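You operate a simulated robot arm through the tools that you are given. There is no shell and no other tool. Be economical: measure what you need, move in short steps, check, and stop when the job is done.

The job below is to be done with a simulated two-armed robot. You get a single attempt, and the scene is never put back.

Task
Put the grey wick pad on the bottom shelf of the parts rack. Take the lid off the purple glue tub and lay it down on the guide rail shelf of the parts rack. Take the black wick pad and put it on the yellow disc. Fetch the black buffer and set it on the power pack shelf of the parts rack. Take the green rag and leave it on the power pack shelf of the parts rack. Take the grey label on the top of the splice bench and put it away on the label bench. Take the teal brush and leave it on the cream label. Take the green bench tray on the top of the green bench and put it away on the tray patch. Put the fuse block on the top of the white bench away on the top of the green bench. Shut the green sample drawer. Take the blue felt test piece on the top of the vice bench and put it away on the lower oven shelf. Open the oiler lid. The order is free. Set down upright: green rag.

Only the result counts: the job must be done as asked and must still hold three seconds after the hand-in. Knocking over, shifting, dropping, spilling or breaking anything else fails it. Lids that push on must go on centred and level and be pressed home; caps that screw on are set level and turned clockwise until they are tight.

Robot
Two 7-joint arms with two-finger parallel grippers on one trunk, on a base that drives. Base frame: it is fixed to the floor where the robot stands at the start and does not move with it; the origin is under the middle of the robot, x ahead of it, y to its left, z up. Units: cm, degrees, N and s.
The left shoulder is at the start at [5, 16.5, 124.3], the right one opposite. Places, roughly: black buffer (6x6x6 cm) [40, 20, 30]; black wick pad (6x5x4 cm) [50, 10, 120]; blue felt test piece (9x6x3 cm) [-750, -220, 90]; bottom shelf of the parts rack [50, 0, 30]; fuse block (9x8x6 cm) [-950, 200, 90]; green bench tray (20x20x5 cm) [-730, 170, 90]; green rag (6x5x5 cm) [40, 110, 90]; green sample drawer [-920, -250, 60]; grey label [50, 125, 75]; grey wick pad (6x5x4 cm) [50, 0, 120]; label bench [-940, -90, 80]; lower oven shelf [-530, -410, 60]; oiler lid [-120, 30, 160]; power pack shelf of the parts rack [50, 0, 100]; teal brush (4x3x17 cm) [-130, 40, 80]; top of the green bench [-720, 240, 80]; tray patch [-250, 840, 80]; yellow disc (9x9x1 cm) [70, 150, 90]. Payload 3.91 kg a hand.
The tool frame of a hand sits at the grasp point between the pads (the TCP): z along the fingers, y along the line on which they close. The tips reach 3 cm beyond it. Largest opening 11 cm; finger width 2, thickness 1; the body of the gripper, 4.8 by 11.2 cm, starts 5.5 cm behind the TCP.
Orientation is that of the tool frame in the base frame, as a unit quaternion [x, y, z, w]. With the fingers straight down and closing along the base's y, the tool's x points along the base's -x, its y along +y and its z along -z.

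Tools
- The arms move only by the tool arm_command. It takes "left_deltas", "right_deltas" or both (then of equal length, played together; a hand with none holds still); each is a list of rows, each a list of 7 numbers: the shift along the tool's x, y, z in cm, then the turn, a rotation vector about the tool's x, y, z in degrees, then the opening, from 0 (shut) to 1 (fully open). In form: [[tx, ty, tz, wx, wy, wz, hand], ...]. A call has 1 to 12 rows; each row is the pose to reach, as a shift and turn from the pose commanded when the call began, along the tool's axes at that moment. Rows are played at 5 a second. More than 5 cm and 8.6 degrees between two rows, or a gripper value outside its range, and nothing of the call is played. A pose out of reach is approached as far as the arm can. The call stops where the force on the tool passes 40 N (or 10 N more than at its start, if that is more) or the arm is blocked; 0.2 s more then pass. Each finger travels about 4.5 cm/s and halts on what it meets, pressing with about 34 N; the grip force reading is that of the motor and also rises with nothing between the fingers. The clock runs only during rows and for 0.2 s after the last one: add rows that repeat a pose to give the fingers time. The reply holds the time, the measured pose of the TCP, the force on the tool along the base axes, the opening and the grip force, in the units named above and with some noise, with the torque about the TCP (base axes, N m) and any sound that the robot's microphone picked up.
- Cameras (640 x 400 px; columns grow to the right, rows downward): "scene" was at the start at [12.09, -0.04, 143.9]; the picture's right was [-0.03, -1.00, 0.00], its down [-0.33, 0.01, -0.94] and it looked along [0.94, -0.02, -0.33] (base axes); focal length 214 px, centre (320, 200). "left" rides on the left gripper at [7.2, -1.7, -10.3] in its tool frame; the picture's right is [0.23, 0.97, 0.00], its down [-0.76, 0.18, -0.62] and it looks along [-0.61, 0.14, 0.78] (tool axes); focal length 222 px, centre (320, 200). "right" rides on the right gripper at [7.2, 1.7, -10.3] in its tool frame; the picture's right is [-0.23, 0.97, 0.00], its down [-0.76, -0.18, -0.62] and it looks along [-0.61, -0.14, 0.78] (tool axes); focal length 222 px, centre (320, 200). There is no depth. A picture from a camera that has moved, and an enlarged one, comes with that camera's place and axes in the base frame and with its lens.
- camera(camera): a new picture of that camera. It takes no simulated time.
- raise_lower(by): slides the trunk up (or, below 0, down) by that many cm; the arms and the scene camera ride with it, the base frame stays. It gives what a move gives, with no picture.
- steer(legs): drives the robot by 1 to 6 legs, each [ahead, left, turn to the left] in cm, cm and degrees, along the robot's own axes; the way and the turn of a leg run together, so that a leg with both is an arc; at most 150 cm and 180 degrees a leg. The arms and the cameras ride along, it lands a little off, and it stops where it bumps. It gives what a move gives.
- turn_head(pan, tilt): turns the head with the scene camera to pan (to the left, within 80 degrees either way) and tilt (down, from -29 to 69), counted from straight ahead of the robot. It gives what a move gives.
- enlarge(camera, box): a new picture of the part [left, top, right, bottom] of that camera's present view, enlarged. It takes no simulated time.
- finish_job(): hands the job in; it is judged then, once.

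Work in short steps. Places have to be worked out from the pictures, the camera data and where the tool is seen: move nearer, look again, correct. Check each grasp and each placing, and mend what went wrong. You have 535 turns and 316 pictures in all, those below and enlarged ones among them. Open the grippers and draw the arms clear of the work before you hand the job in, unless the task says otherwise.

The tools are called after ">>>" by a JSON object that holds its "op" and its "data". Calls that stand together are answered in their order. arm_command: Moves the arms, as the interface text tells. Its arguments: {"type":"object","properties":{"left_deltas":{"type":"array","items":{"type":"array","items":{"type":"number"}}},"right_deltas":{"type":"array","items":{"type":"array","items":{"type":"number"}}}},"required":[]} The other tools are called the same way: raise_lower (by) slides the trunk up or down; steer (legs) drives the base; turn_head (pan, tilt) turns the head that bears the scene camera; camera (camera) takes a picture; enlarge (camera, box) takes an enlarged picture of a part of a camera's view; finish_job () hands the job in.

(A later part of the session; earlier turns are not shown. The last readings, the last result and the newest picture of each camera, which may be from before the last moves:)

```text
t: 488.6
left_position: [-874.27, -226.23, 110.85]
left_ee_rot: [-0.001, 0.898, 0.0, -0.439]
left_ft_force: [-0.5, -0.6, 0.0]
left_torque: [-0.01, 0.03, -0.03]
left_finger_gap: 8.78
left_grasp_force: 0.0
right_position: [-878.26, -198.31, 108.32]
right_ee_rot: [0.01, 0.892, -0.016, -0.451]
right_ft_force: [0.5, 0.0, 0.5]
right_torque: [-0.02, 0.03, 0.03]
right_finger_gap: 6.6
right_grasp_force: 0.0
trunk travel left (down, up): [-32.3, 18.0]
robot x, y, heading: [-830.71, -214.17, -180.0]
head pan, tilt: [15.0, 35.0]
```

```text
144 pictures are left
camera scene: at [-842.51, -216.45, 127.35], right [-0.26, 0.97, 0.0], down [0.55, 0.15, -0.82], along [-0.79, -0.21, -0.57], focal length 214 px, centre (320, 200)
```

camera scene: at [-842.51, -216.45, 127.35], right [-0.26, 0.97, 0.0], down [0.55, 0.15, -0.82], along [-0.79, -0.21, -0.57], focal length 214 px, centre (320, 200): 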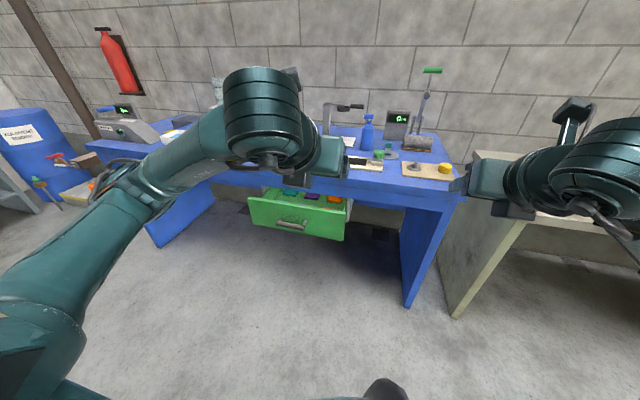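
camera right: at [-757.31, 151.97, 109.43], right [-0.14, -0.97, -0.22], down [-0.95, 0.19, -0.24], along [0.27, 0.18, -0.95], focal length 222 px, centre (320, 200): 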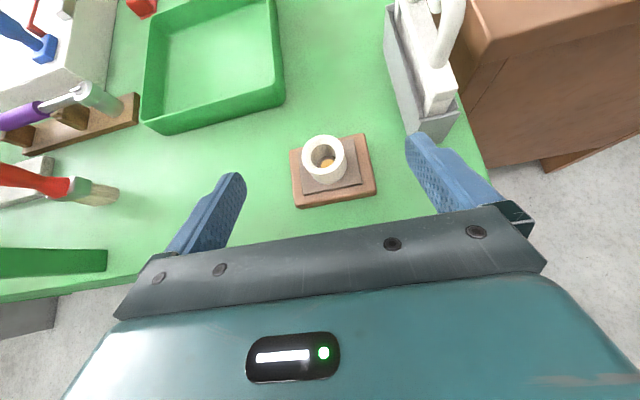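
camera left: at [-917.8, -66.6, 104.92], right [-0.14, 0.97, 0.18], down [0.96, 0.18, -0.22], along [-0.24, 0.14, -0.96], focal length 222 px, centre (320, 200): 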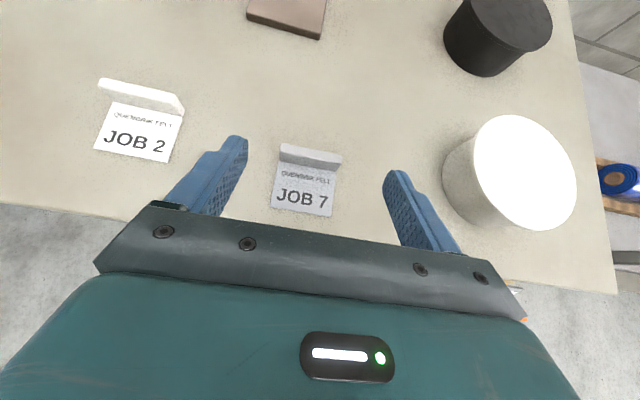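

The green drawer stands open under the blue desk (front ≈(-913,-246), z≈60). Shift left 30, lower the trunk, level the left tool with fingers closed.

>>> {"op": "steer", "data": {"legs": [[0, 30, 0]]}}

>>> {"op": "raise_lower", "data": {"by": -22}}

>>> {"op": "turn_head", "data": {"pan": 0, "tilt": 35}}

>>> {"op": "camera", "data": {"camera": "scene"}}

```text
t: 490.7
left_position: [-874.14, -255.88, 110.76]
left_ee_rot: [0.0, 0.899, 0.0, -0.439]
left_ft_force: [-0.1, -0.6, 0.0]
left_torque: [0.04, 0.01, -0.01]
left_finger_gap: 8.78
left_grasp_force: 0.1
right_position: [-878.31, -228.16, 108.34]
right_ee_rot: [0.011, 0.892, -0.015, -0.451]
right_ft_force: [-0.2, 0.7, -0.1]
right_torque: [-0.01, 0.01, -0.03]
right_finger_gap: 6.6
right_grasp_force: 0.2
trunk travel left (down, up): [-32.3, 18.0]
robot x, y, heading: [-830.59, -244.54, 179.8]
head pan, tilt: [15.0, 35.0]
```

```text
t: 493.0
left_position: [-874.3, -255.86, 88.81]
left_ee_rot: [0.001, 0.898, 0.001, -0.44]
left_ft_force: [0.8, 0.2, 0.1]
left_torque: [0.0, -0.02, 0.04]
left_finger_gap: 8.81
left_grasp_force: 0.1
right_position: [-878.27, -228.03, 86.42]
right_ee_rot: [0.011, 0.892, -0.016, -0.451]
right_ft_force: [-0.1, -0.1, 0.6]
right_torque: [-0.01, -0.01, -0.03]
right_finger_gap: 6.59
right_grasp_force: 0.0
trunk travel left (down, up): [-10.3, 40.0]
robot x, y, heading: [-831.01, -244.41, 180.2]
head pan, tilt: [15.0, 35.0]
```

```text
t: 493.8
left_position: [-874.24, -255.8, 88.77]
left_ee_rot: [0.0, 0.899, 0.001, -0.438]
left_ft_force: [0.0, -0.7, 1.1]
left_torque: [0.02, 0.02, -0.01]
left_finger_gap: 8.8
left_grasp_force: 0.0
right_position: [-878.23, -228.0, 86.41]
right_ee_rot: [0.011, 0.892, -0.015, -0.451]
right_ft_force: [-0.5, 0.8, 0.0]
right_torque: [0.01, 0.01, 0.02]
right_finger_gap: 6.61
right_grasp_force: 0.2
trunk travel left (down, up): [-10.3, 40.0]
robot x, y, heading: [-830.59, -244.42, 180.3]
head pan, tilt: [0.0, 35.0]
```

```text
143 pictures are left
camera scene: at [-842.8, -243.95, 105.35], right [0.0, 1.0, 0.0], down [0.57, 0.0, -0.82], along [-0.82, 0.0, -0.57], focal length 214 px, centre (320, 200)
```

scene: 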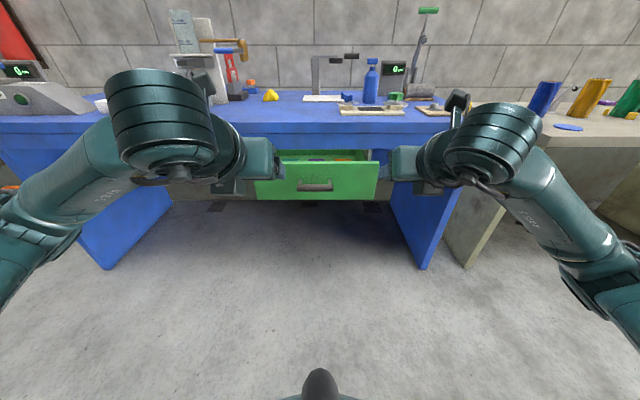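

Drawer face at x≈-899, z 66–79, centre y≈-245. Bring the left fist level in front of it, above the handle (z≈76).

>>> {"op": "arm_command", "data": {"left_deltas": [[0.8, 1.5, 3, 0, 5, 0, 0.4], [1.2, 3, 6, 0, 10, 0, 0.1], [1.2, 4.5, 9.5, 0, 15, 0, 0], [1.2, 6, 13, 0, 20, 0, 0], [1.2, 7.5, 16.5, 0, 25, 0, 0], [1.2, 9, 20, 0, 30, 0, 0], [1.2, 10.8, 22.5, 0, 36, 0, 0]]}}

>>> {"op": "camera", "data": {"camera": "left"}}

>>> {"op": "camera", "data": {"camera": "scene"}}

```text
t: 495.4
left_position: [-892.86, -245.0, 76.1]
left_ee_rot: [0.0, 0.718, 0.001, -0.696]
left_ft_force: [0.0, 0.3, 0.7]
left_torque: [-0.03, -0.02, -0.02]
left_finger_gap: 0.0
left_grasp_force: 34.4
right_position: [-878.35, -228.14, 86.35]
right_ee_rot: [0.011, 0.892, -0.015, -0.451]
right_ft_force: [-0.1, -0.1, 0.4]
right_torque: [0.01, 0.0, -0.02]
right_finger_gap: 6.57
right_grasp_force: 0.1
trunk travel left (down, up): [-10.3, 40.0]
robot x, y, heading: [-830.9, -244.44, 179.9]
head pan, tilt: [0.0, 35.0]
```

```text
142 pictures are left
camera left: at [-882.67, -246.55, 83.51], right [-0.01, 0.97, 0.23], down [0.65, 0.18, -0.74], along [-0.76, 0.14, -0.63], focal length 222 px, centre (320, 200)
```

left: 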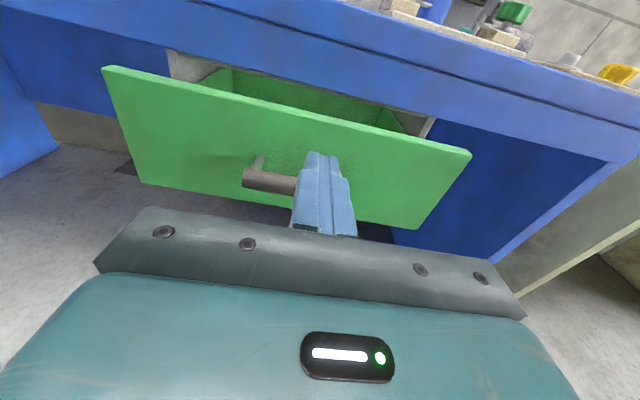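

```text
141 pictures are left
camera scene: at [-842.8, -243.96, 105.35], right [0.0, 1.0, 0.0], down [0.57, 0.0, -0.82], along [-0.82, 0.0, -0.57], focal length 214 px, centre (320, 200)
```

scene: 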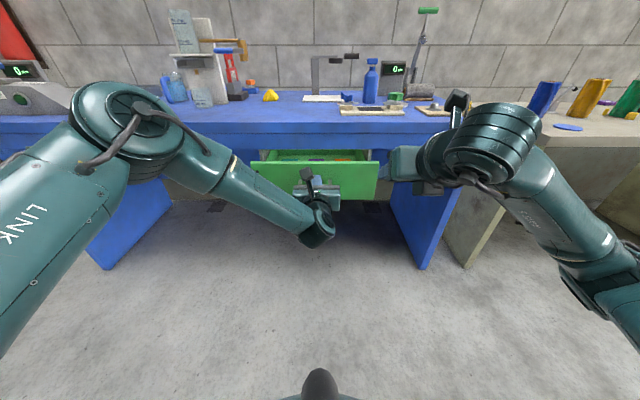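

Push the drawer with the arm, 16 cm in slow rows.

>>> {"op": "arm_command", "data": {"left_deltas": [[0, 0, 1.5, 0, 0, 0, 0], [0, 0, 3, 0, 0, 0, 0], [0, 0, 4.5, 0, 0, 0, 0], [0, 0, 6, 0, 0, 0, 0], [0, 0, 7.5, 0, 0, 0, 0], [0, 0, 9, 0, 0, 0, 0], [0, 0, 10.5, 0, 0, 0, 0], [0, 0, 12, 0, 0, 0, 0], [0, 0, 13.5, 0, 0, 0, 0], [0, 0, 15, 0, 0, 0, 0]]}}

>>> {"op": "camera", "data": {"camera": "left"}}

```text
t: 497.6
left_position: [-907.78, -245.05, 75.48]
left_ee_rot: [-0.001, 0.719, 0.0, -0.695]
left_ft_force: [0.3, -0.3, 0.2]
left_torque: [0.01, -0.03, 0.03]
left_finger_gap: 0.0
left_grasp_force: 33.5
right_position: [-878.25, -227.94, 86.4]
right_ee_rot: [0.011, 0.892, -0.015, -0.452]
right_ft_force: [0.6, 0.4, -0.5]
right_torque: [0.01, -0.02, 0.0]
right_finger_gap: 6.6
right_grasp_force: 0.0
trunk travel left (down, up): [-10.3, 40.0]
robot x, y, heading: [-831.07, -244.09, 179.8]
head pan, tilt: [0.0, 35.0]
```

```text
140 pictures are left
camera left: at [-897.64, -246.56, 83.04], right [-0.01, 0.97, 0.23], down [0.65, 0.18, -0.74], along [-0.76, 0.14, -0.63], focal length 222 px, centre (320, 200)
```

left: 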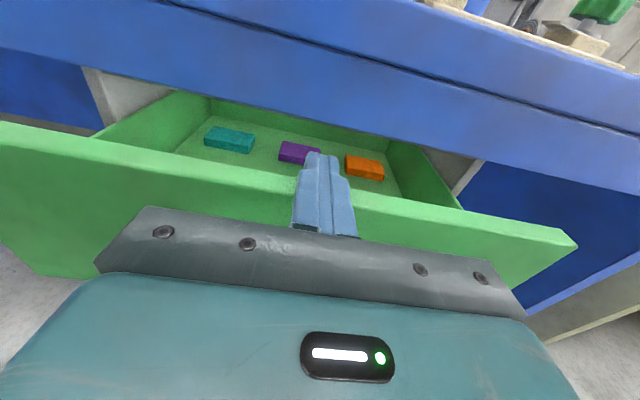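

The fingers passed above the drawer front (its top edge is at z≈71, x≈-914). Pull back, lower to z≈66 and beside the handle (y≈-236).

>>> {"op": "arm_command", "data": {"left_deltas": [[0, 0, -4, 0, 0, 0, 0], [0, 0, -8, 0, 0, 0, 0], [0, 0, -12, 0, 0, 0, 0], [-2, 2, -15, 0, 0, 0, 0], [-5.5, 5, -15, 0, 0, 0, 0], [-9.3, 8.5, -15, 0, 0, 0, 0]]}}

>>> {"op": "camera", "data": {"camera": "left"}}

```text
refused: row 6 steps farther than a row can; nothing moved
```

```text
139 pictures are left
camera left: at [-897.64, -246.56, 83.04], right [-0.01, 0.97, 0.23], down [0.65, 0.18, -0.74], along [-0.76, 0.14, -0.63], focal length 222 px, centre (320, 200)
```

left: 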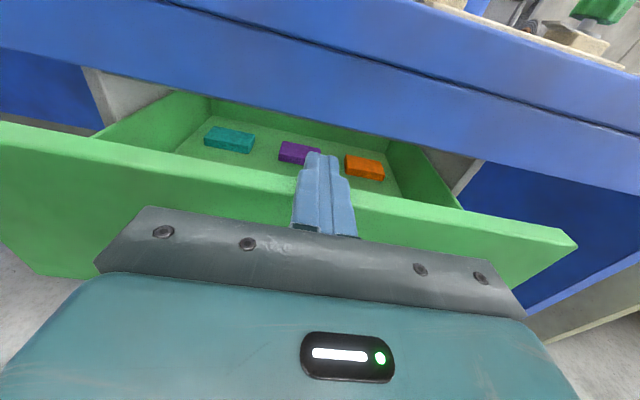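

>>> {"op": "arm_command", "data": {"left_deltas": [[0, 0, -4, 0, 0, 0, 0], [0, 0, -8, 0, 0, 0, 0], [0, 0, -12, 0, 0, 0, 0], [-1, 2, -15.5, 0, 0, 0, 0], [-4, 4.5, -15.5, 0, 0, 0, 0], [-7, 7, -15.5, 0, 0, 0, 0], [-9.5, 9, -15.5, 0, 0, 0, 0]]}}

>>> {"op": "camera", "data": {"camera": "left"}}

```text
t: 499.2
left_position: [-891.91, -235.84, 66.58]
left_ee_rot: [0.0, 0.718, 0.001, -0.696]
left_ft_force: [-0.7, 0.6, 0.7]
left_torque: [-0.02, -0.01, 0.0]
left_finger_gap: 0.0
left_grasp_force: 33.8
right_position: [-878.23, -228.14, 86.4]
right_ee_rot: [0.011, 0.892, -0.016, -0.451]
right_ft_force: [-0.1, 1.0, -0.7]
right_torque: [-0.03, 0.01, 0.02]
right_finger_gap: 6.6
right_grasp_force: 0.1
trunk travel left (down, up): [-10.3, 40.0]
robot x, y, heading: [-831.01, -244.38, 179.9]
head pan, tilt: [0.0, 35.0]
```

```text
138 pictures are left
camera left: at [-881.81, -237.53, 74.14], right [-0.01, 0.97, 0.23], down [0.65, 0.18, -0.74], along [-0.76, 0.14, -0.63], focal length 222 px, centre (320, 200)
```

left: 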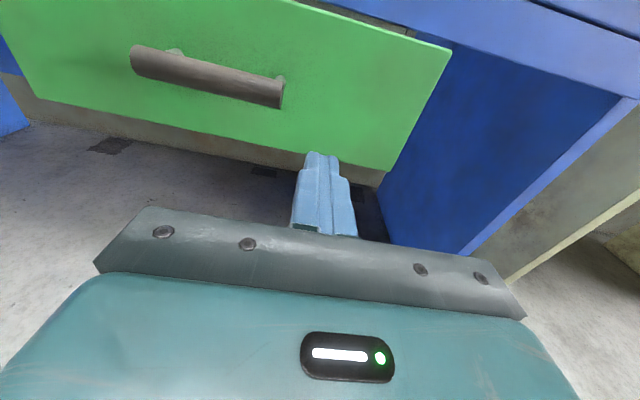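

Well aimed at the face beside the handle. Drive 17 ahead, then push with the arm.

>>> {"op": "steer", "data": {"legs": [[17, 0, 0]]}}

>>> {"op": "arm_command", "data": {"left_deltas": [[0, 0, 1.5, 0, 0, 0, 0], [0, 0, 3, 0, 0, 0, 0], [0, 0, 4.5, 0, 0, 0, 0], [0, 0, 6, 0, 0, 0, 0], [0, 0, 7.5, 0, 0, 0, 0], [0, 0, 9, 0, 0, 0, 0], [0, 0, 10.5, 0, 0, 0, 0], [0, 0, 12, 0, 0, 0, 0]]}}

>>> {"op": "camera", "data": {"camera": "left"}}

```text
t: 500.6
left_position: [-908.97, -236.01, 66.56]
left_ee_rot: [0.0, 0.719, 0.0, -0.695]
left_ft_force: [-0.9, 0.4, -0.2]
left_torque: [0.01, -0.04, 0.01]
left_finger_gap: 0.0
left_grasp_force: 34.1
right_position: [-895.36, -228.01, 86.42]
right_ee_rot: [0.011, 0.892, -0.016, -0.451]
right_ft_force: [-0.3, 0.7, 0.1]
right_torque: [-0.04, 0.01, 0.0]
right_finger_gap: 6.59
right_grasp_force: 0.0
trunk travel left (down, up): [-10.3, 40.0]
robot x, y, heading: [-848.08, -244.06, 180.0]
head pan, tilt: [0.0, 35.0]
```

```text
t: 501.9
left_position: [-916.13, -235.83, 66.14]
left_ee_rot: [-0.002, 0.717, -0.001, -0.697]
left_ft_force: [12.9, -3.7, 4.1]
left_torque: [0.04, 0.26, 0.06]
left_finger_gap: 0.0
left_grasp_force: 34.0
right_position: [-895.21, -228.06, 86.33]
right_ee_rot: [0.011, 0.892, -0.015, -0.452]
right_ft_force: [0.0, -0.4, -0.1]
right_torque: [-0.04, -0.01, -0.02]
right_finger_gap: 6.58
right_grasp_force: 0.0
trunk travel left (down, up): [-10.3, 40.0]
robot x, y, heading: [-847.6, -244.35, -179.9]
head pan, tilt: [0.0, 35.0]
stopped in row 6 (left hand): the force on the tool passed its limit (the readings are from after the stop); the commanded pose is now the measured one
```

```text
137 pictures are left
camera left: at [-906.01, -237.44, 73.84], right [-0.01, 0.97, 0.23], down [0.65, 0.18, -0.74], along [-0.76, 0.14, -0.63], focal length 222 px, centre (320, 200)
```

left: 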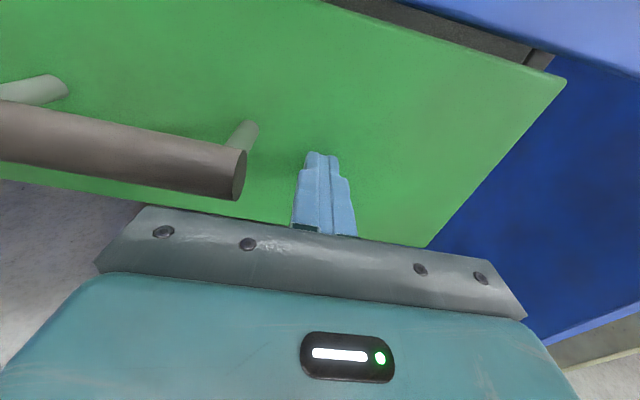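

Force limit hit; check from the scene camera how far the drawer is.

>>> {"op": "camera", "data": {"camera": "scene"}}

>>> {"op": "enlarge", "data": {"camera": "left", "box": [300, 0, 640, 200]}}

```text
136 pictures are left
camera scene: at [-859.68, -243.98, 105.37], right [0.0, 1.0, 0.0], down [0.57, 0.0, -0.82], along [-0.82, 0.0, -0.57], focal length 214 px, centre (320, 200)
```

scene: 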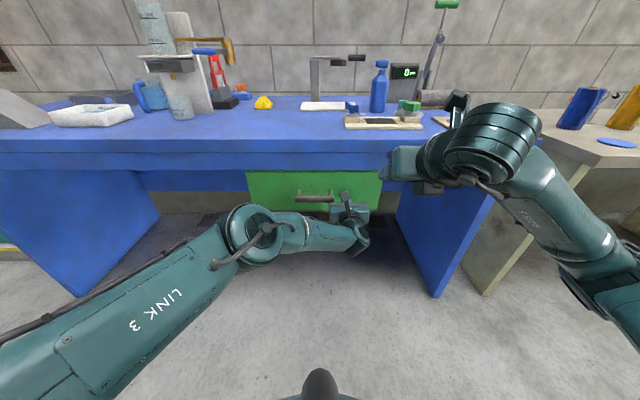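

```text
1.88 times, centred on (470, 100) of left
camera zoom: at [-906.01, -237.44, 73.84], right [-0.01, 0.97, 0.23], down [0.65, 0.18, -0.74], along [-0.76, 0.14, -0.63], focal length 418 px, centre (38, 388)
```

zoom: 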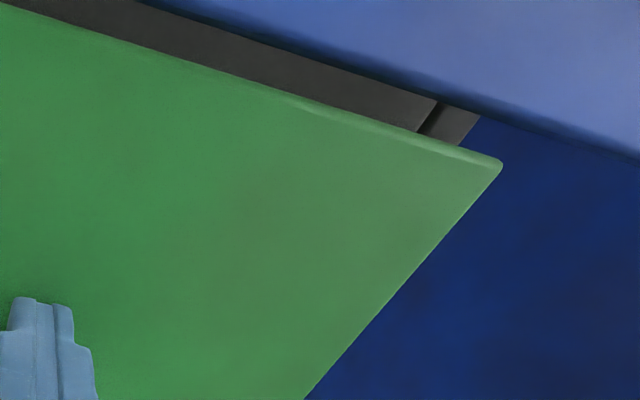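

Try a little further push to feel whether it is at its stop.

>>> {"op": "arm_command", "data": {"left_deltas": [[0, 0, 0.6, 0, 0, 0, 0], [0, 0, 1.2, 0, 0, 0, 0], [0, 0, 1.8, 0, 0, 0, 0]]}}

```text
t: 502.2
left_position: [-916.15, -235.91, 66.24]
left_ee_rot: [-0.002, 0.716, -0.001, -0.698]
left_ft_force: [19.8, -7.1, 8.7]
left_torque: [0.09, 0.46, 0.19]
left_finger_gap: 0.0
left_grasp_force: 33.6
right_position: [-895.08, -228.1, 86.53]
right_ee_rot: [0.011, 0.892, -0.015, -0.452]
right_ft_force: [1.4, -1.0, 0.6]
right_torque: [-0.01, -0.05, 0.01]
right_finger_gap: 6.61
right_grasp_force: 0.0
trunk travel left (down, up): [-10.3, 40.0]
robot x, y, heading: [-847.52, -243.93, -179.9]
head pan, tilt: [0.0, 35.0]
stopped in row 1 (left hand): the force on the tool passed its limit (the readings are from after the stop); the commanded pose is now the measured one
```

It is rigid at the stop, face flush with the apron: closed. Back off and verify.

>>> {"op": "steer", "data": {"legs": [[-20, 0, 0]]}}

>>> {"op": "enlarge", "data": {"camera": "scene", "box": [200, 90, 440, 240]}}

```text
t: 503.8
left_position: [-896.49, -235.78, 65.97]
left_ee_rot: [-0.002, 0.719, -0.002, -0.695]
left_ft_force: [0.5, 0.1, 0.6]
left_torque: [-0.01, 0.02, 0.0]
left_finger_gap: 0.03
left_grasp_force: 33.9
right_position: [-875.5, -228.03, 86.3]
right_ee_rot: [0.011, 0.893, -0.016, -0.45]
right_ft_force: [0.2, -0.5, 0.4]
right_torque: [-0.03, -0.02, -0.02]
right_finger_gap: 6.58
right_grasp_force: 0.0
trunk travel left (down, up): [-10.3, 40.0]
robot x, y, heading: [-828.07, -244.34, -180.1]
head pan, tilt: [0.0, 35.0]
```

```text
2.67 times, centred on (320, 165) of scene
camera zoom: at [-839.97, -243.96, 105.35], right [0.0, 1.0, 0.0], down [0.57, 0.0, -0.82], along [-0.82, 0.0, -0.57], focal length 572 px, centre (320, 293)
```

zoom: 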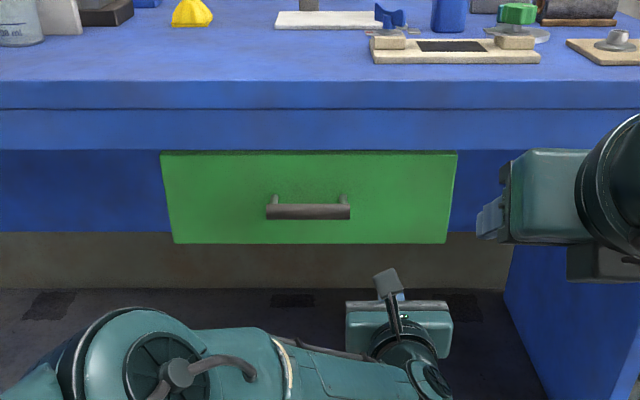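

Drawer closed. Fold the left arm back up, raise trunk, and turn toward the vice bench.

>>> {"op": "arm_command", "data": {"left_deltas": [[1, -1, -3.5, 0, 0, 0, 0.3], [3, -2.5, -7, 0, -4, 0, 0.6], [6, -4.5, -10, 0, -8, 0, 0.8], [9, -6.5, -13, 0, -12, 0, 0.8], [12, -8.5, -16, 0, -16, 0, 0.8], [15.5, -10.5, -18, 0, -20, 0, 0.8], [19, -12.5, -20, 0, -24, 0, 0.8], [22.5, -14.5, -22, 0, -28, 0, 0.8], [26, -16.5, -24, 0, -32, 0, 0.8], [29.5, -18.5, -25, 0, -36, 0, 0.8]]}}

>>> {"op": "raise_lower", "data": {"by": 30}}

>>> {"op": "steer", "data": {"legs": [[0, 0, 180]]}}

>>> {"op": "turn_head", "data": {"pan": 0, "tilt": 30}}

>>> {"op": "camera", "data": {"camera": "scene"}}

```text
t: 506.0
left_position: [-872.45, -254.15, 96.34]
left_ee_rot: [-0.002, 0.899, -0.001, -0.438]
left_ft_force: [-0.6, 0.6, 0.2]
left_torque: [0.02, 0.0, 0.03]
left_finger_gap: 8.79
left_grasp_force: 0.1
right_position: [-875.46, -228.05, 86.36]
right_ee_rot: [0.01, 0.893, -0.016, -0.45]
right_ft_force: [-0.5, 0.2, 0.2]
right_torque: [0.02, 0.01, -0.01]
right_finger_gap: 6.6
right_grasp_force: 0.2
trunk travel left (down, up): [-10.3, 40.0]
robot x, y, heading: [-828.07, -244.35, -180.3]
head pan, tilt: [0.0, 35.0]
```

```text
t: 509.0
left_position: [-872.57, -254.08, 126.22]
left_ee_rot: [-0.002, 0.899, 0.0, -0.438]
left_ft_force: [-0.3, -0.3, 0.3]
left_torque: [0.0, -0.03, -0.04]
left_finger_gap: 8.81
left_grasp_force: 0.1
right_position: [-875.58, -228.06, 116.28]
right_ee_rot: [0.011, 0.893, -0.015, -0.451]
right_ft_force: [-0.4, 0.0, -0.7]
right_torque: [0.02, -0.03, 0.0]
right_finger_gap: 6.61
right_grasp_force: 0.0
trunk travel left (down, up): [-40.3, 10.0]
robot x, y, heading: [-828.16, -244.15, -179.9]
head pan, tilt: [0.0, 35.0]
```

```text
t: 516.8
left_position: [-783.7, -233.77, 126.32]
left_ee_rot: [0.899, 0.006, 0.438, -0.002]
left_ft_force: [0.5, 0.5, -0.7]
left_torque: [0.01, -0.01, 0.0]
left_finger_gap: 8.82
left_grasp_force: 0.1
right_position: [-780.46, -259.94, 116.4]
right_ee_rot: [0.893, -0.007, 0.45, -0.017]
right_ft_force: [1.1, 0.1, 0.0]
right_torque: [-0.01, 0.03, 0.03]
right_finger_gap: 6.59
right_grasp_force: 0.1
trunk travel left (down, up): [-40.3, 10.0]
robot x, y, heading: [-828.31, -244.4, 0.3]
head pan, tilt: [0.0, 35.0]
```

```text
t: 517.5
left_position: [-783.73, -233.86, 126.28]
left_ee_rot: [0.899, 0.006, 0.438, -0.002]
left_ft_force: [-0.2, -0.5, 0.8]
left_torque: [0.0, 0.03, 0.0]
left_finger_gap: 8.82
left_grasp_force: 0.1
right_position: [-780.54, -259.91, 116.29]
right_ee_rot: [0.893, -0.008, 0.45, -0.017]
right_ft_force: [1.0, 0.5, -0.1]
right_torque: [0.0, 0.03, 0.0]
right_finger_gap: 6.61
right_grasp_force: 0.1
trunk travel left (down, up): [-40.3, 10.0]
robot x, y, heading: [-827.85, -244.29, 0.4]
head pan, tilt: [0.0, 30.0]
```

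```text
133 pictures are left
camera scene: at [-816.25, -243.87, 136.12], right [0.01, -1.0, 0.0], down [-0.5, 0.0, -0.87], along [0.87, 0.01, -0.5], focal length 214 px, centre (320, 200)
```

scene: 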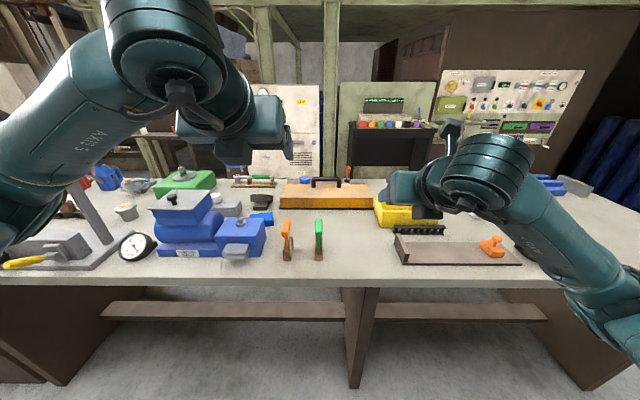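

>>> {"op": "enlarge", "data": {"camera": "scene", "box": [190, 160, 350, 270]}}

```text
3.64 times, centred on (270, 215) of scene
camera zoom: at [-816.25, -243.87, 136.12], right [0.01, -1.0, 0.0], down [-0.5, 0.0, -0.87], along [0.87, 0.01, -0.5], focal length 780 px, centre (502, 146)
```

zoom: 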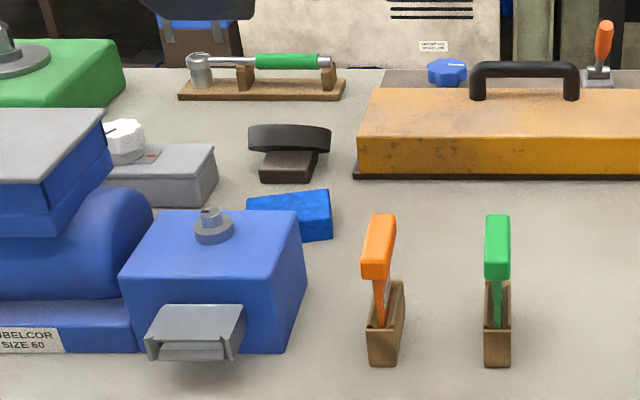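

The blue felt piece lies just behind the blue motor box, centre ≈(-743.5,-219.5), bench z≈84. I line up with a steeper tool (≈35°): steer, then pitch the right hand down.

>>> {"op": "steer", "data": {"legs": [[0, 29.5, -0.3], [18, 0, 0]]}}

>>> {"op": "arm_command", "data": {"right_deltas": [[1.2, -2, 1.6, 0, -4, 0, 1], [2.4, -4, 3.2, 0, -8, 0, 1], [3.6, -6, 4.8, 0, -12, 0, 1], [4.8, -8, 6.4, 0, -16, 0, 1], [6, -10, 8, 0, -18, 0, 1]]}}

>>> {"op": "camera", "data": {"camera": "right"}}

>>> {"op": "camera", "data": {"camera": "scene"}}

```text
t: 520.6
left_position: [-765.67, -204.76, 126.28]
left_ee_rot: [0.899, 0.004, 0.438, -0.001]
left_ft_force: [0.5, 0.2, -0.5]
left_torque: [0.0, -0.01, 0.02]
left_finger_gap: 8.8
left_grasp_force: 0.1
right_position: [-762.58, -230.84, 116.34]
right_ee_rot: [0.893, -0.009, 0.45, -0.016]
right_ft_force: [-0.1, -0.3, -0.1]
right_torque: [-0.02, -0.03, -0.01]
right_finger_gap: 6.61
right_grasp_force: 0.1
trunk travel left (down, up): [-40.3, 10.0]
robot x, y, heading: [-810.26, -214.84, -0.1]
head pan, tilt: [0.0, 30.0]
```

```text
t: 521.8
left_position: [-765.84, -204.79, 126.34]
left_ee_rot: [0.899, 0.004, 0.439, -0.002]
left_ft_force: [-0.4, 0.2, 0.5]
left_torque: [0.03, -0.02, 0.0]
left_finger_gap: 8.79
left_grasp_force: 0.1
right_position: [-752.72, -220.88, 116.61]
right_ee_rot: [0.952, -0.007, 0.305, -0.018]
right_ft_force: [0.3, -0.8, 0.3]
right_torque: [-0.02, 0.02, -0.02]
right_finger_gap: 11.01
right_grasp_force: 0.1
trunk travel left (down, up): [-40.3, 10.0]
robot x, y, heading: [-810.28, -214.86, 0.2]
head pan, tilt: [0.0, 30.0]
```

```text
131 pictures are left
camera right: at [-752.78, -222.93, 129.28], right [-0.19, -0.97, -0.17], down [-0.98, 0.18, 0.07], along [-0.04, 0.18, -0.98], focal length 222 px, centre (320, 200)
```

right: 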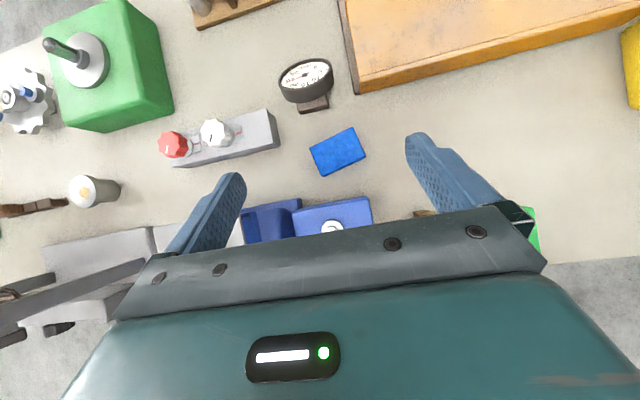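

```text
130 pictures are left
camera scene: at [-798.4, -214.58, 136.12], right [0.0, -1.0, 0.0], down [-0.5, 0.0, -0.87], along [0.87, 0.0, -0.5], focal length 214 px, centre (320, 200)
```

scene: 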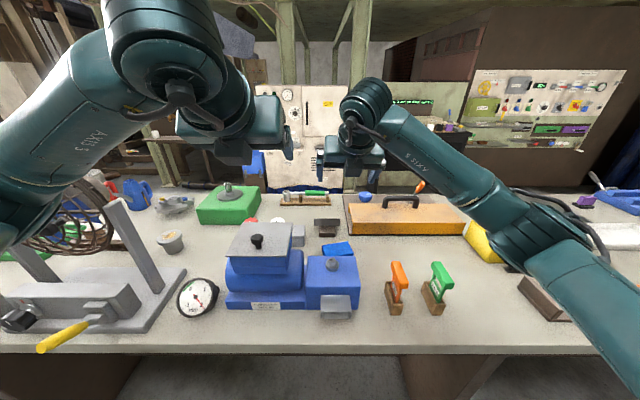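

Clear top view: felt centre ≈(-746,-220), yawed ≈17°. Yaw the gripper to match and come down halfway.

>>> {"op": "arm_command", "data": {"right_deltas": [[0, -0.3, 3.5, 2.5, 0, -3.5, 1], [-1, -0.6, 7.2, 5, 0, -7, 1], [-2.2, -0.9, 11, 7.5, 0, -10.5, 1], [-3.5, -0.9, 14.6, 9.8, 0, -13.9, 1]]}}

>>> {"op": "camera", "data": {"camera": "right"}}

```text
t: 522.8
left_position: [-765.79, -204.8, 126.32]
left_ee_rot: [0.899, 0.004, 0.439, -0.001]
left_ft_force: [0.3, -0.2, 0.7]
left_torque: [-0.02, 0.02, 0.01]
left_finger_gap: 8.81
left_grasp_force: 0.2
right_position: [-747.17, -219.53, 102.95]
right_ee_rot: [0.941, 0.134, 0.305, -0.061]
right_ft_force: [0.4, -0.5, 0.3]
right_torque: [-0.04, 0.01, 0.03]
right_finger_gap: 11.0
right_grasp_force: 0.1
trunk travel left (down, up): [-40.3, 10.0]
robot x, y, heading: [-810.29, -215.14, 0.1]
head pan, tilt: [0.0, 30.0]
```

```text
129 pictures are left
camera right: at [-746.68, -221.51, 115.44], right [0.11, -0.98, -0.17], down [-0.99, -0.12, 0.06], along [-0.08, 0.16, -0.98], focal length 222 px, centre (320, 200)
```

right: 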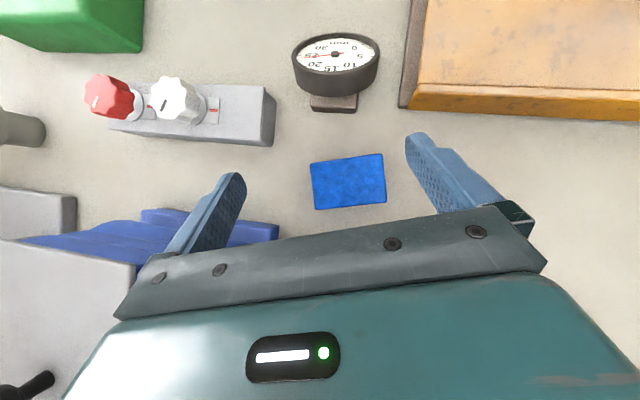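

Slight overshoot of 5°; correct, and descend to grasp height.

>>> {"op": "arm_command", "data": {"right_deltas": [[-2.2, 0.4, 3.2, -1.5, 0, 2, 1], [-4.5, 0.8, 6.4, -2.9, 0, 4.1, 1], [-6.7, 0.8, 9.6, -2.9, 0, 4.1, 1], [-8, 0.8, 11.5, -2.9, 0, 4.1, 1], [-8, 0.8, 11.5, -2.9, 0, 4.1, 1]]}}

>>> {"op": "camera", "data": {"camera": "right"}}

```text
t: 524.0
left_position: [-765.94, -204.81, 126.5]
left_ee_rot: [0.898, 0.004, 0.439, -0.001]
left_ft_force: [0.4, -0.9, -0.6]
left_torque: [0.03, -0.03, 0.0]
left_finger_gap: 8.8
left_grasp_force: 0.0
right_position: [-746.44, -219.91, 89.61]
right_ee_rot: [0.945, 0.092, 0.311, -0.051]
right_ft_force: [16.9, -2.2, 30.2]
right_torque: [0.0, 3.47, 0.28]
right_finger_gap: 11.0
right_grasp_force: 0.1
trunk travel left (down, up): [-40.3, 10.0]
robot x, y, heading: [-810.1, -214.99, 0.2]
head pan, tilt: [0.0, 30.0]
```

```text
128 pictures are left
camera right: at [-746.32, -221.9, 102.19], right [0.02, -0.98, -0.17], down [-1.0, -0.03, 0.05], along [-0.05, 0.17, -0.98], focal length 222 px, centre (320, 200)
```

right: 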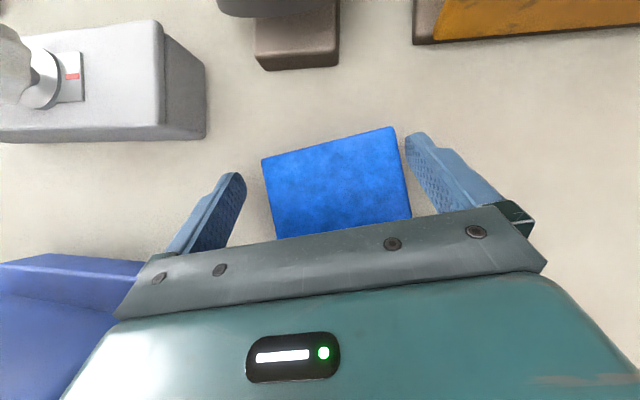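

The gripper body is touching the blue box behind. Raise at once 3 cm.

>>> {"op": "arm_command", "data": {"right_deltas": [[0.6, 0, -0.8, 0, 0, 0, 1], [1.7, 0, -2.5, 0, 0, 0, 1]]}}

>>> {"op": "enlarge", "data": {"camera": "scene", "box": [200, 160, 420, 300]}}

```text
t: 524.6
left_position: [-765.87, -204.8, 126.33]
left_ee_rot: [0.899, 0.004, 0.439, -0.001]
left_ft_force: [-0.6, -0.8, -0.6]
left_torque: [0.02, 0.03, 0.05]
left_finger_gap: 8.8
left_grasp_force: 0.1
right_position: [-747.04, -219.9, 91.77]
right_ee_rot: [0.947, 0.093, 0.303, -0.048]
right_ft_force: [0.5, -1.4, -1.1]
right_torque: [-0.01, -0.02, 0.03]
right_finger_gap: 11.04
right_grasp_force: 0.1
trunk travel left (down, up): [-40.3, 10.0]
robot x, y, heading: [-810.35, -215.23, 0.3]
head pan, tilt: [0.0, 30.0]
```

```text
2.86 times, centred on (310, 230) of scene
camera zoom: at [-798.47, -214.63, 136.1], right [0.0, -1.0, 0.0], down [-0.5, 0.0, -0.87], along [0.87, 0.0, -0.5], focal length 613 px, centre (349, 114)
```

zoom: 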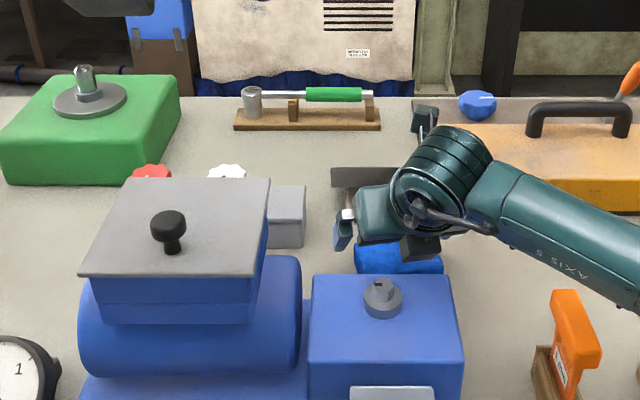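

A connector on the back of the wrist touches the box; I raise 4 cm and pitch to ≈15° from vertical.

>>> {"op": "arm_command", "data": {"right_deltas": [[2.3, 0, -3.3, 0, 0, 0, 1], [2.3, 0, -3.3, 0, -7, 0, 1], [2.3, 0, -3.3, 0, -14, 0, 1], [2.3, 0, -3.3, 0, -20, 0, 1], [2.3, 0, -3.3, 0, -20, 0, 1]]}}

>>> {"op": "camera", "data": {"camera": "right"}}

>>> {"op": "camera", "data": {"camera": "scene"}}

```text
t: 525.8
left_position: [-765.92, -204.8, 126.36]
left_ee_rot: [0.898, 0.004, 0.439, -0.002]
left_ft_force: [-0.4, 0.5, 0.3]
left_torque: [-0.01, 0.0, -0.03]
left_finger_gap: 8.78
left_grasp_force: 0.1
right_position: [-746.89, -219.98, 95.97]
right_ee_rot: [0.985, 0.1, 0.136, -0.031]
right_ft_force: [0.7, -0.1, 0.9]
right_torque: [-0.01, 0.0, 0.02]
right_finger_gap: 11.0
right_grasp_force: 0.0
trunk travel left (down, up): [-40.3, 10.0]
robot x, y, heading: [-810.47, -215.06, 0.1]
head pan, tilt: [0.0, 30.0]
```

```text
126 pictures are left
camera right: at [-742.28, -221.13, 107.84], right [-0.01, -1.0, -0.1], down [-0.92, -0.03, 0.4], along [-0.4, 0.09, -0.91], focal length 222 px, centre (320, 200)
```

right: 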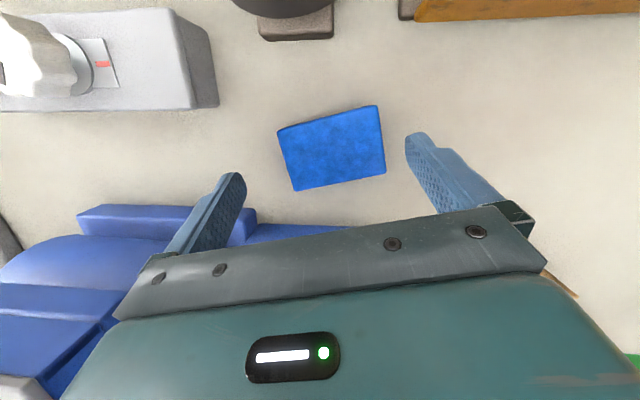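

```text
125 pictures are left
camera scene: at [-798.42, -214.65, 136.13], right [0.0, -1.0, 0.0], down [-0.5, 0.0, -0.87], along [0.87, 0.0, -0.5], focal length 214 px, centre (320, 200)
```

scene: 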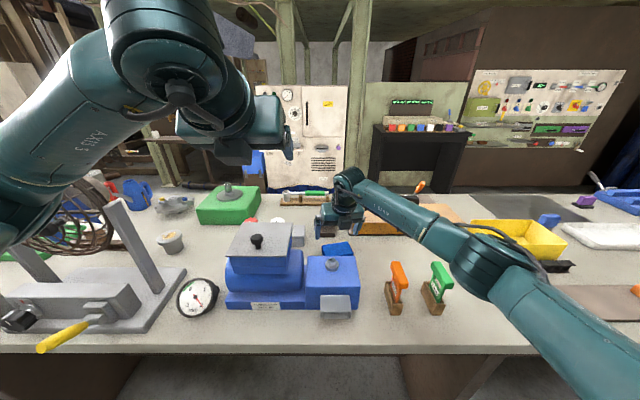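

Aligned. Descend 7 with this steeper tool and check force.

>>> {"op": "arm_command", "data": {"right_deltas": [[-0.8, 0.2, 2.8, 0, 0, 0, 1], [-1.5, 0.3, 5.4, 0, 0, 0, 1], [-1.9, 0.3, 6.8, 0, 0, 0, 1], [-1.9, 0.3, 6.8, 0, 0, 0, 1]]}}

>>> {"op": "camera", "data": {"camera": "right"}}

```text
t: 526.8
left_position: [-765.84, -204.79, 126.37]
left_ee_rot: [0.898, 0.004, 0.439, -0.001]
left_ft_force: [-0.3, 0.5, 0.4]
left_torque: [-0.01, 0.0, 0.05]
left_finger_gap: 8.83
left_grasp_force: 0.1
right_position: [-746.87, -220.16, 88.96]
right_ee_rot: [0.985, 0.1, 0.137, -0.033]
right_ft_force: [-0.6, -0.2, -0.3]
right_torque: [0.01, -0.04, 0.03]
right_finger_gap: 11.0
right_grasp_force: 0.1
trunk travel left (down, up): [-40.3, 10.0]
robot x, y, heading: [-810.15, -215.27, 0.1]
head pan, tilt: [0.0, 30.0]
```

```text
124 pictures are left
camera right: at [-742.27, -221.2, 100.76], right [-0.01, -1.0, -0.1], down [-0.92, -0.02, 0.39], along [-0.4, 0.09, -0.91], focal length 222 px, centre (320, 200)
```

right: 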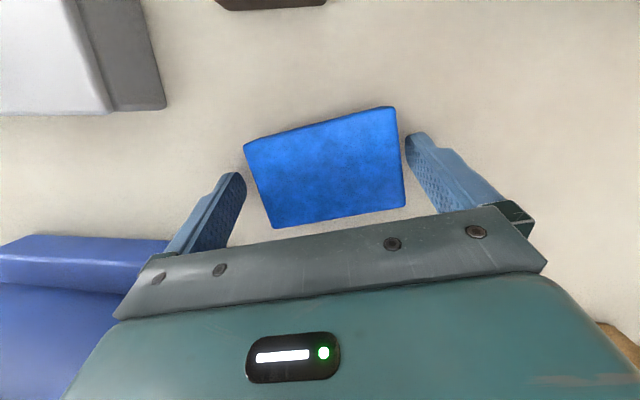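

No contact now. Down 1.3 more and close.

>>> {"op": "arm_command", "data": {"right_deltas": [[-0.35, 0, 1.25, 0, 0, 0, 1], [-0.35, 0, 1.25, 0, 0, 0, 0.8], [-0.35, 0, 1.25, 0, 0, 0, 0.5], [-0.35, 0, 1.25, 0, 0, 0, 0.2], [-0.35, 0, 1.25, 0, 0, 0, 0.2]]}}

>>> {"op": "arm_command", "data": {"right_deltas": [[1, 0, -3.5, 0, 0, 0, 0], [2.2, 0, -7.5, 0, 0, 0, 0], [3.3, 0, -11.5, 0, 0, 0, 0], [4.4, 0, -15.5, 0, 0, 0, 0]]}}

>>> {"op": "camera", "data": {"camera": "right"}}

```text
t: 527.6
left_position: [-765.85, -204.85, 126.22]
left_ee_rot: [0.898, 0.002, 0.439, 0.0]
left_ft_force: [-0.1, 0.2, 0.4]
left_torque: [0.0, 0.04, -0.01]
left_finger_gap: 8.8
left_grasp_force: 0.1
right_position: [-746.41, -220.66, 88.2]
right_ee_rot: [0.985, 0.096, 0.144, -0.024]
right_ft_force: [-2.1, -3.5, 13.7]
right_torque: [-0.35, 0.04, 0.0]
right_finger_gap: 8.97
right_grasp_force: 26.2
trunk travel left (down, up): [-40.3, 10.0]
robot x, y, heading: [-810.34, -214.71, -0.2]
head pan, tilt: [0.0, 30.0]
stopped in row 3 (right hand): the force on the tool passed its limit (the readings are from after the stop); the commanded pose is now the measured one
```

```text
t: 528.6
left_position: [-765.96, -204.89, 126.4]
left_ee_rot: [0.898, 0.003, 0.439, -0.001]
left_ft_force: [-0.2, -0.1, 0.1]
left_torque: [0.01, 0.0, -0.01]
left_finger_gap: 8.81
left_grasp_force: 0.0
right_position: [-746.45, -221.01, 104.11]
right_ee_rot: [0.985, 0.097, 0.141, -0.025]
right_ft_force: [-0.3, 0.7, -0.4]
right_torque: [0.02, 0.0, 0.02]
right_finger_gap: 8.92
right_grasp_force: 33.8
trunk travel left (down, up): [-40.3, 10.0]
robot x, y, heading: [-809.78, -214.76, 0.0]
head pan, tilt: [0.0, 30.0]
```

```text
123 pictures are left
camera right: at [-742.07, -222.08, 116.04], right [-0.02, -1.0, -0.09], down [-0.92, -0.01, 0.39], along [-0.39, 0.09, -0.92], focal length 222 px, centre (320, 200)
```

right: 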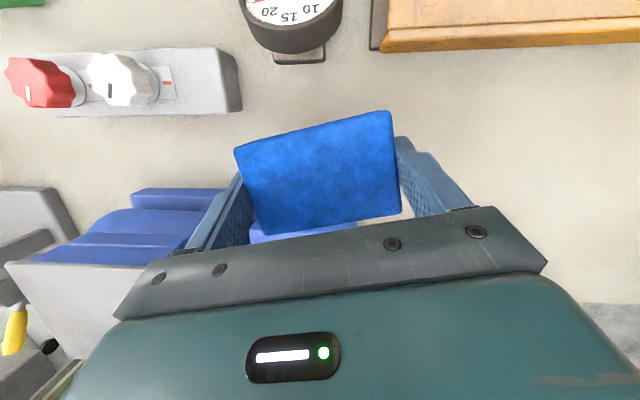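

Felt piece is gripped. Raise, back off, turn to −y and look for the way to the oven.

>>> {"op": "arm_command", "data": {"right_deltas": [[1, 0, -3.8, 0, 0, 0, 0], [2, 0, -7.6, 0, 0, 0, 0], [2, 1, -11, 0, 0, 0, 0]]}}

>>> {"op": "steer", "data": {"legs": [[-22, 0, 0], [0, 0, -90]]}}

>>> {"op": "turn_head", "data": {"pan": 20, "tilt": 15}}

>>> {"op": "camera", "data": {"camera": "scene"}}

```text
t: 529.4
left_position: [-765.92, -204.87, 126.33]
left_ee_rot: [0.899, 0.003, 0.439, -0.001]
left_ft_force: [-0.8, 0.1, -0.2]
left_torque: [-0.02, -0.01, 0.01]
left_finger_gap: 8.79
left_grasp_force: 0.1
right_position: [-747.41, -222.61, 115.41]
right_ee_rot: [0.985, 0.097, 0.141, -0.025]
right_ft_force: [0.0, -0.3, -0.3]
right_torque: [-0.03, 0.03, 0.03]
right_finger_gap: 8.93
right_grasp_force: 34.0
trunk travel left (down, up): [-40.3, 10.0]
robot x, y, heading: [-810.58, -214.89, -0.0]
head pan, tilt: [0.0, 30.0]
```

```text
t: 534.9
left_position: [-822.82, -259.45, 126.31]
left_ee_rot: [-0.634, 0.637, -0.31, -0.312]
left_ft_force: [-0.1, 0.2, -0.5]
left_torque: [0.03, -0.04, -0.02]
left_finger_gap: 8.82
left_grasp_force: 0.2
right_position: [-840.62, -277.65, 115.2]
right_ee_rot: [0.762, -0.632, 0.118, 0.082]
right_ft_force: [-0.7, 0.2, 0.3]
right_torque: [0.01, 0.01, -0.03]
right_finger_gap: 8.9
right_grasp_force: 33.8
trunk travel left (down, up): [-40.3, 10.0]
robot x, y, heading: [-832.3, -214.82, -90.5]
head pan, tilt: [0.0, 30.0]
```

```text
t: 535.7
left_position: [-822.93, -259.5, 126.38]
left_ee_rot: [-0.635, 0.636, -0.31, -0.311]
left_ft_force: [0.0, -0.2, 0.2]
left_torque: [-0.01, -0.02, 0.0]
left_finger_gap: 8.78
left_grasp_force: 0.0
right_position: [-840.68, -277.56, 115.1]
right_ee_rot: [0.761, -0.633, 0.116, 0.082]
right_ft_force: [-0.7, -0.2, 0.4]
right_torque: [0.01, 0.0, 0.02]
right_finger_gap: 8.9
right_grasp_force: 33.9
trunk travel left (down, up): [-40.3, 10.0]
robot x, y, heading: [-832.36, -214.96, -90.7]
head pan, tilt: [20.0, 15.0]
```

```text
122 pictures are left
camera scene: at [-829.5, -226.45, 138.54], right [-0.94, -0.33, 0.0], down [-0.09, 0.24, -0.97], along [0.32, -0.91, -0.26], focal length 214 px, centre (320, 200)
```

scene: 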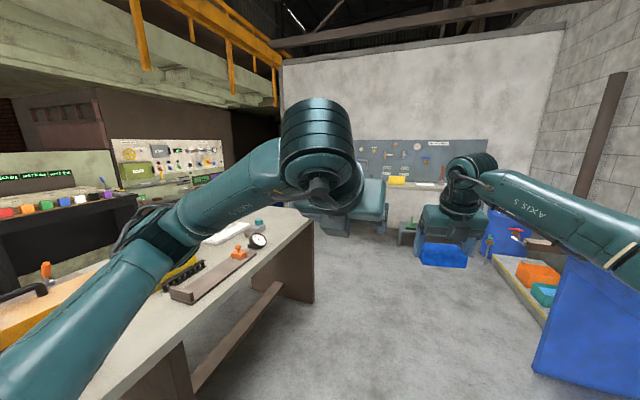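

Bench ends near y≈-376. Drive 215 ahead and turn left to face +x.

>>> {"op": "steer", "data": {"legs": [[110, 0, 0.5], [105, 0, 0], [0, 0, 90]]}}

>>> {"op": "turn_head", "data": {"pan": 0, "tilt": 15}}

>>> {"op": "camera", "data": {"camera": "scene"}}

```text
t: 550.2
left_position: [-789.02, -421.07, 126.4]
left_ee_rot: [0.898, 0.001, 0.439, 0.001]
left_ft_force: [1.0, -0.4, 0.2]
left_torque: [0.01, -0.01, -0.02]
left_finger_gap: 8.79
left_grasp_force: 0.0
right_position: [-770.62, -438.9, 115.13]
right_ee_rot: [0.985, 0.096, 0.14, -0.026]
right_ft_force: [-0.2, 0.1, -0.9]
right_torque: [-0.01, -0.03, 0.02]
right_finger_gap: 8.88
right_grasp_force: 33.7
trunk travel left (down, up): [-40.3, 10.0]
robot x, y, heading: [-833.29, -431.13, 0.1]
head pan, tilt: [20.0, 15.0]
```

```text
t: 551.1
left_position: [-789.18, -421.15, 126.26]
left_ee_rot: [0.898, 0.002, 0.44, -0.001]
left_ft_force: [1.0, -0.4, 0.6]
left_torque: [-0.04, -0.01, -0.02]
left_finger_gap: 8.81
left_grasp_force: 0.1
right_position: [-770.65, -438.93, 115.25]
right_ee_rot: [0.985, 0.095, 0.141, -0.025]
right_ft_force: [0.2, 0.3, -0.7]
right_torque: [0.01, -0.03, 0.01]
right_finger_gap: 8.92
right_grasp_force: 34.0
trunk travel left (down, up): [-40.3, 10.0]
robot x, y, heading: [-833.65, -431.14, 0.0]
head pan, tilt: [0.0, 15.0]
```

```text
121 pictures are left
camera scene: at [-821.39, -430.84, 138.54], right [0.0, -1.0, 0.0], down [-0.26, 0.0, -0.97], along [0.97, 0.0, -0.26], focal length 214 px, centre (320, 200)
```

scene: 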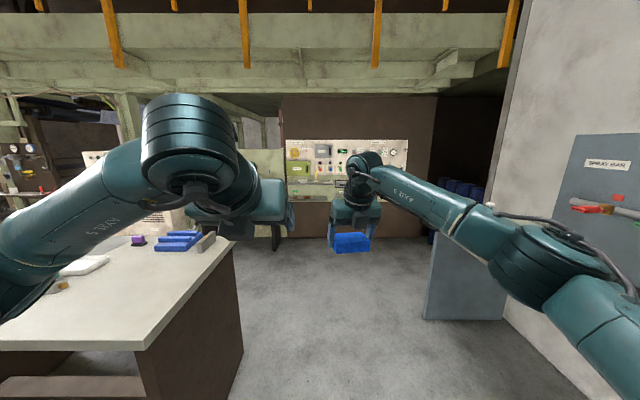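

Something like the oven is ahead. Drive 140 ahead and look again.

>>> {"op": "steer", "data": {"legs": [[130, -3, 0]]}}

>>> {"op": "camera", "data": {"camera": "scene"}}

```text
t: 557.6
left_position: [-658.64, -424.13, 126.39]
left_ee_rot: [0.899, 0.001, 0.439, 0.0]
left_ft_force: [0.0, 0.2, 0.3]
left_torque: [-0.03, 0.0, 0.01]
left_finger_gap: 8.84
left_grasp_force: 0.1
right_position: [-640.2, -441.86, 115.08]
right_ee_rot: [0.985, 0.095, 0.14, -0.025]
right_ft_force: [-0.1, -0.1, -0.1]
right_torque: [-0.02, 0.0, 0.04]
right_finger_gap: 8.92
right_grasp_force: 34.1
trunk travel left (down, up): [-40.3, 10.0]
robot x, y, heading: [-703.13, -433.99, -0.1]
head pan, tilt: [0.0, 15.0]
```

```text
120 pictures are left
camera scene: at [-690.94, -433.88, 138.54], right [0.0, -1.0, 0.0], down [-0.26, 0.0, -0.97], along [0.97, 0.0, -0.26], focal length 214 px, centre (320, 200)
```

scene: 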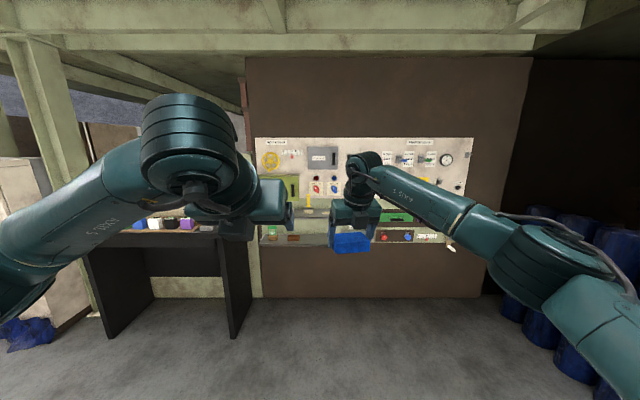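

>>> {"op": "enlarge", "data": {"camera": "scene", "box": [240, 125, 500, 280]}}

```text
2.46 times, centred on (370, 202) of scene
camera zoom: at [-690.94, -433.88, 138.54], right [0.0, -1.0, 0.0], down [-0.26, 0.0, -0.97], along [0.97, 0.0, -0.26], focal length 528 px, centre (197, 194)
```

zoom: 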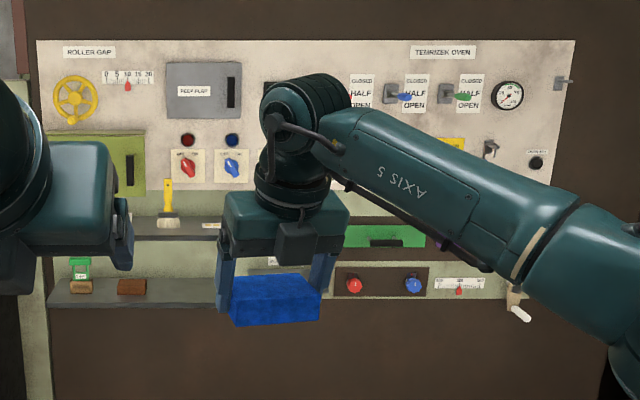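

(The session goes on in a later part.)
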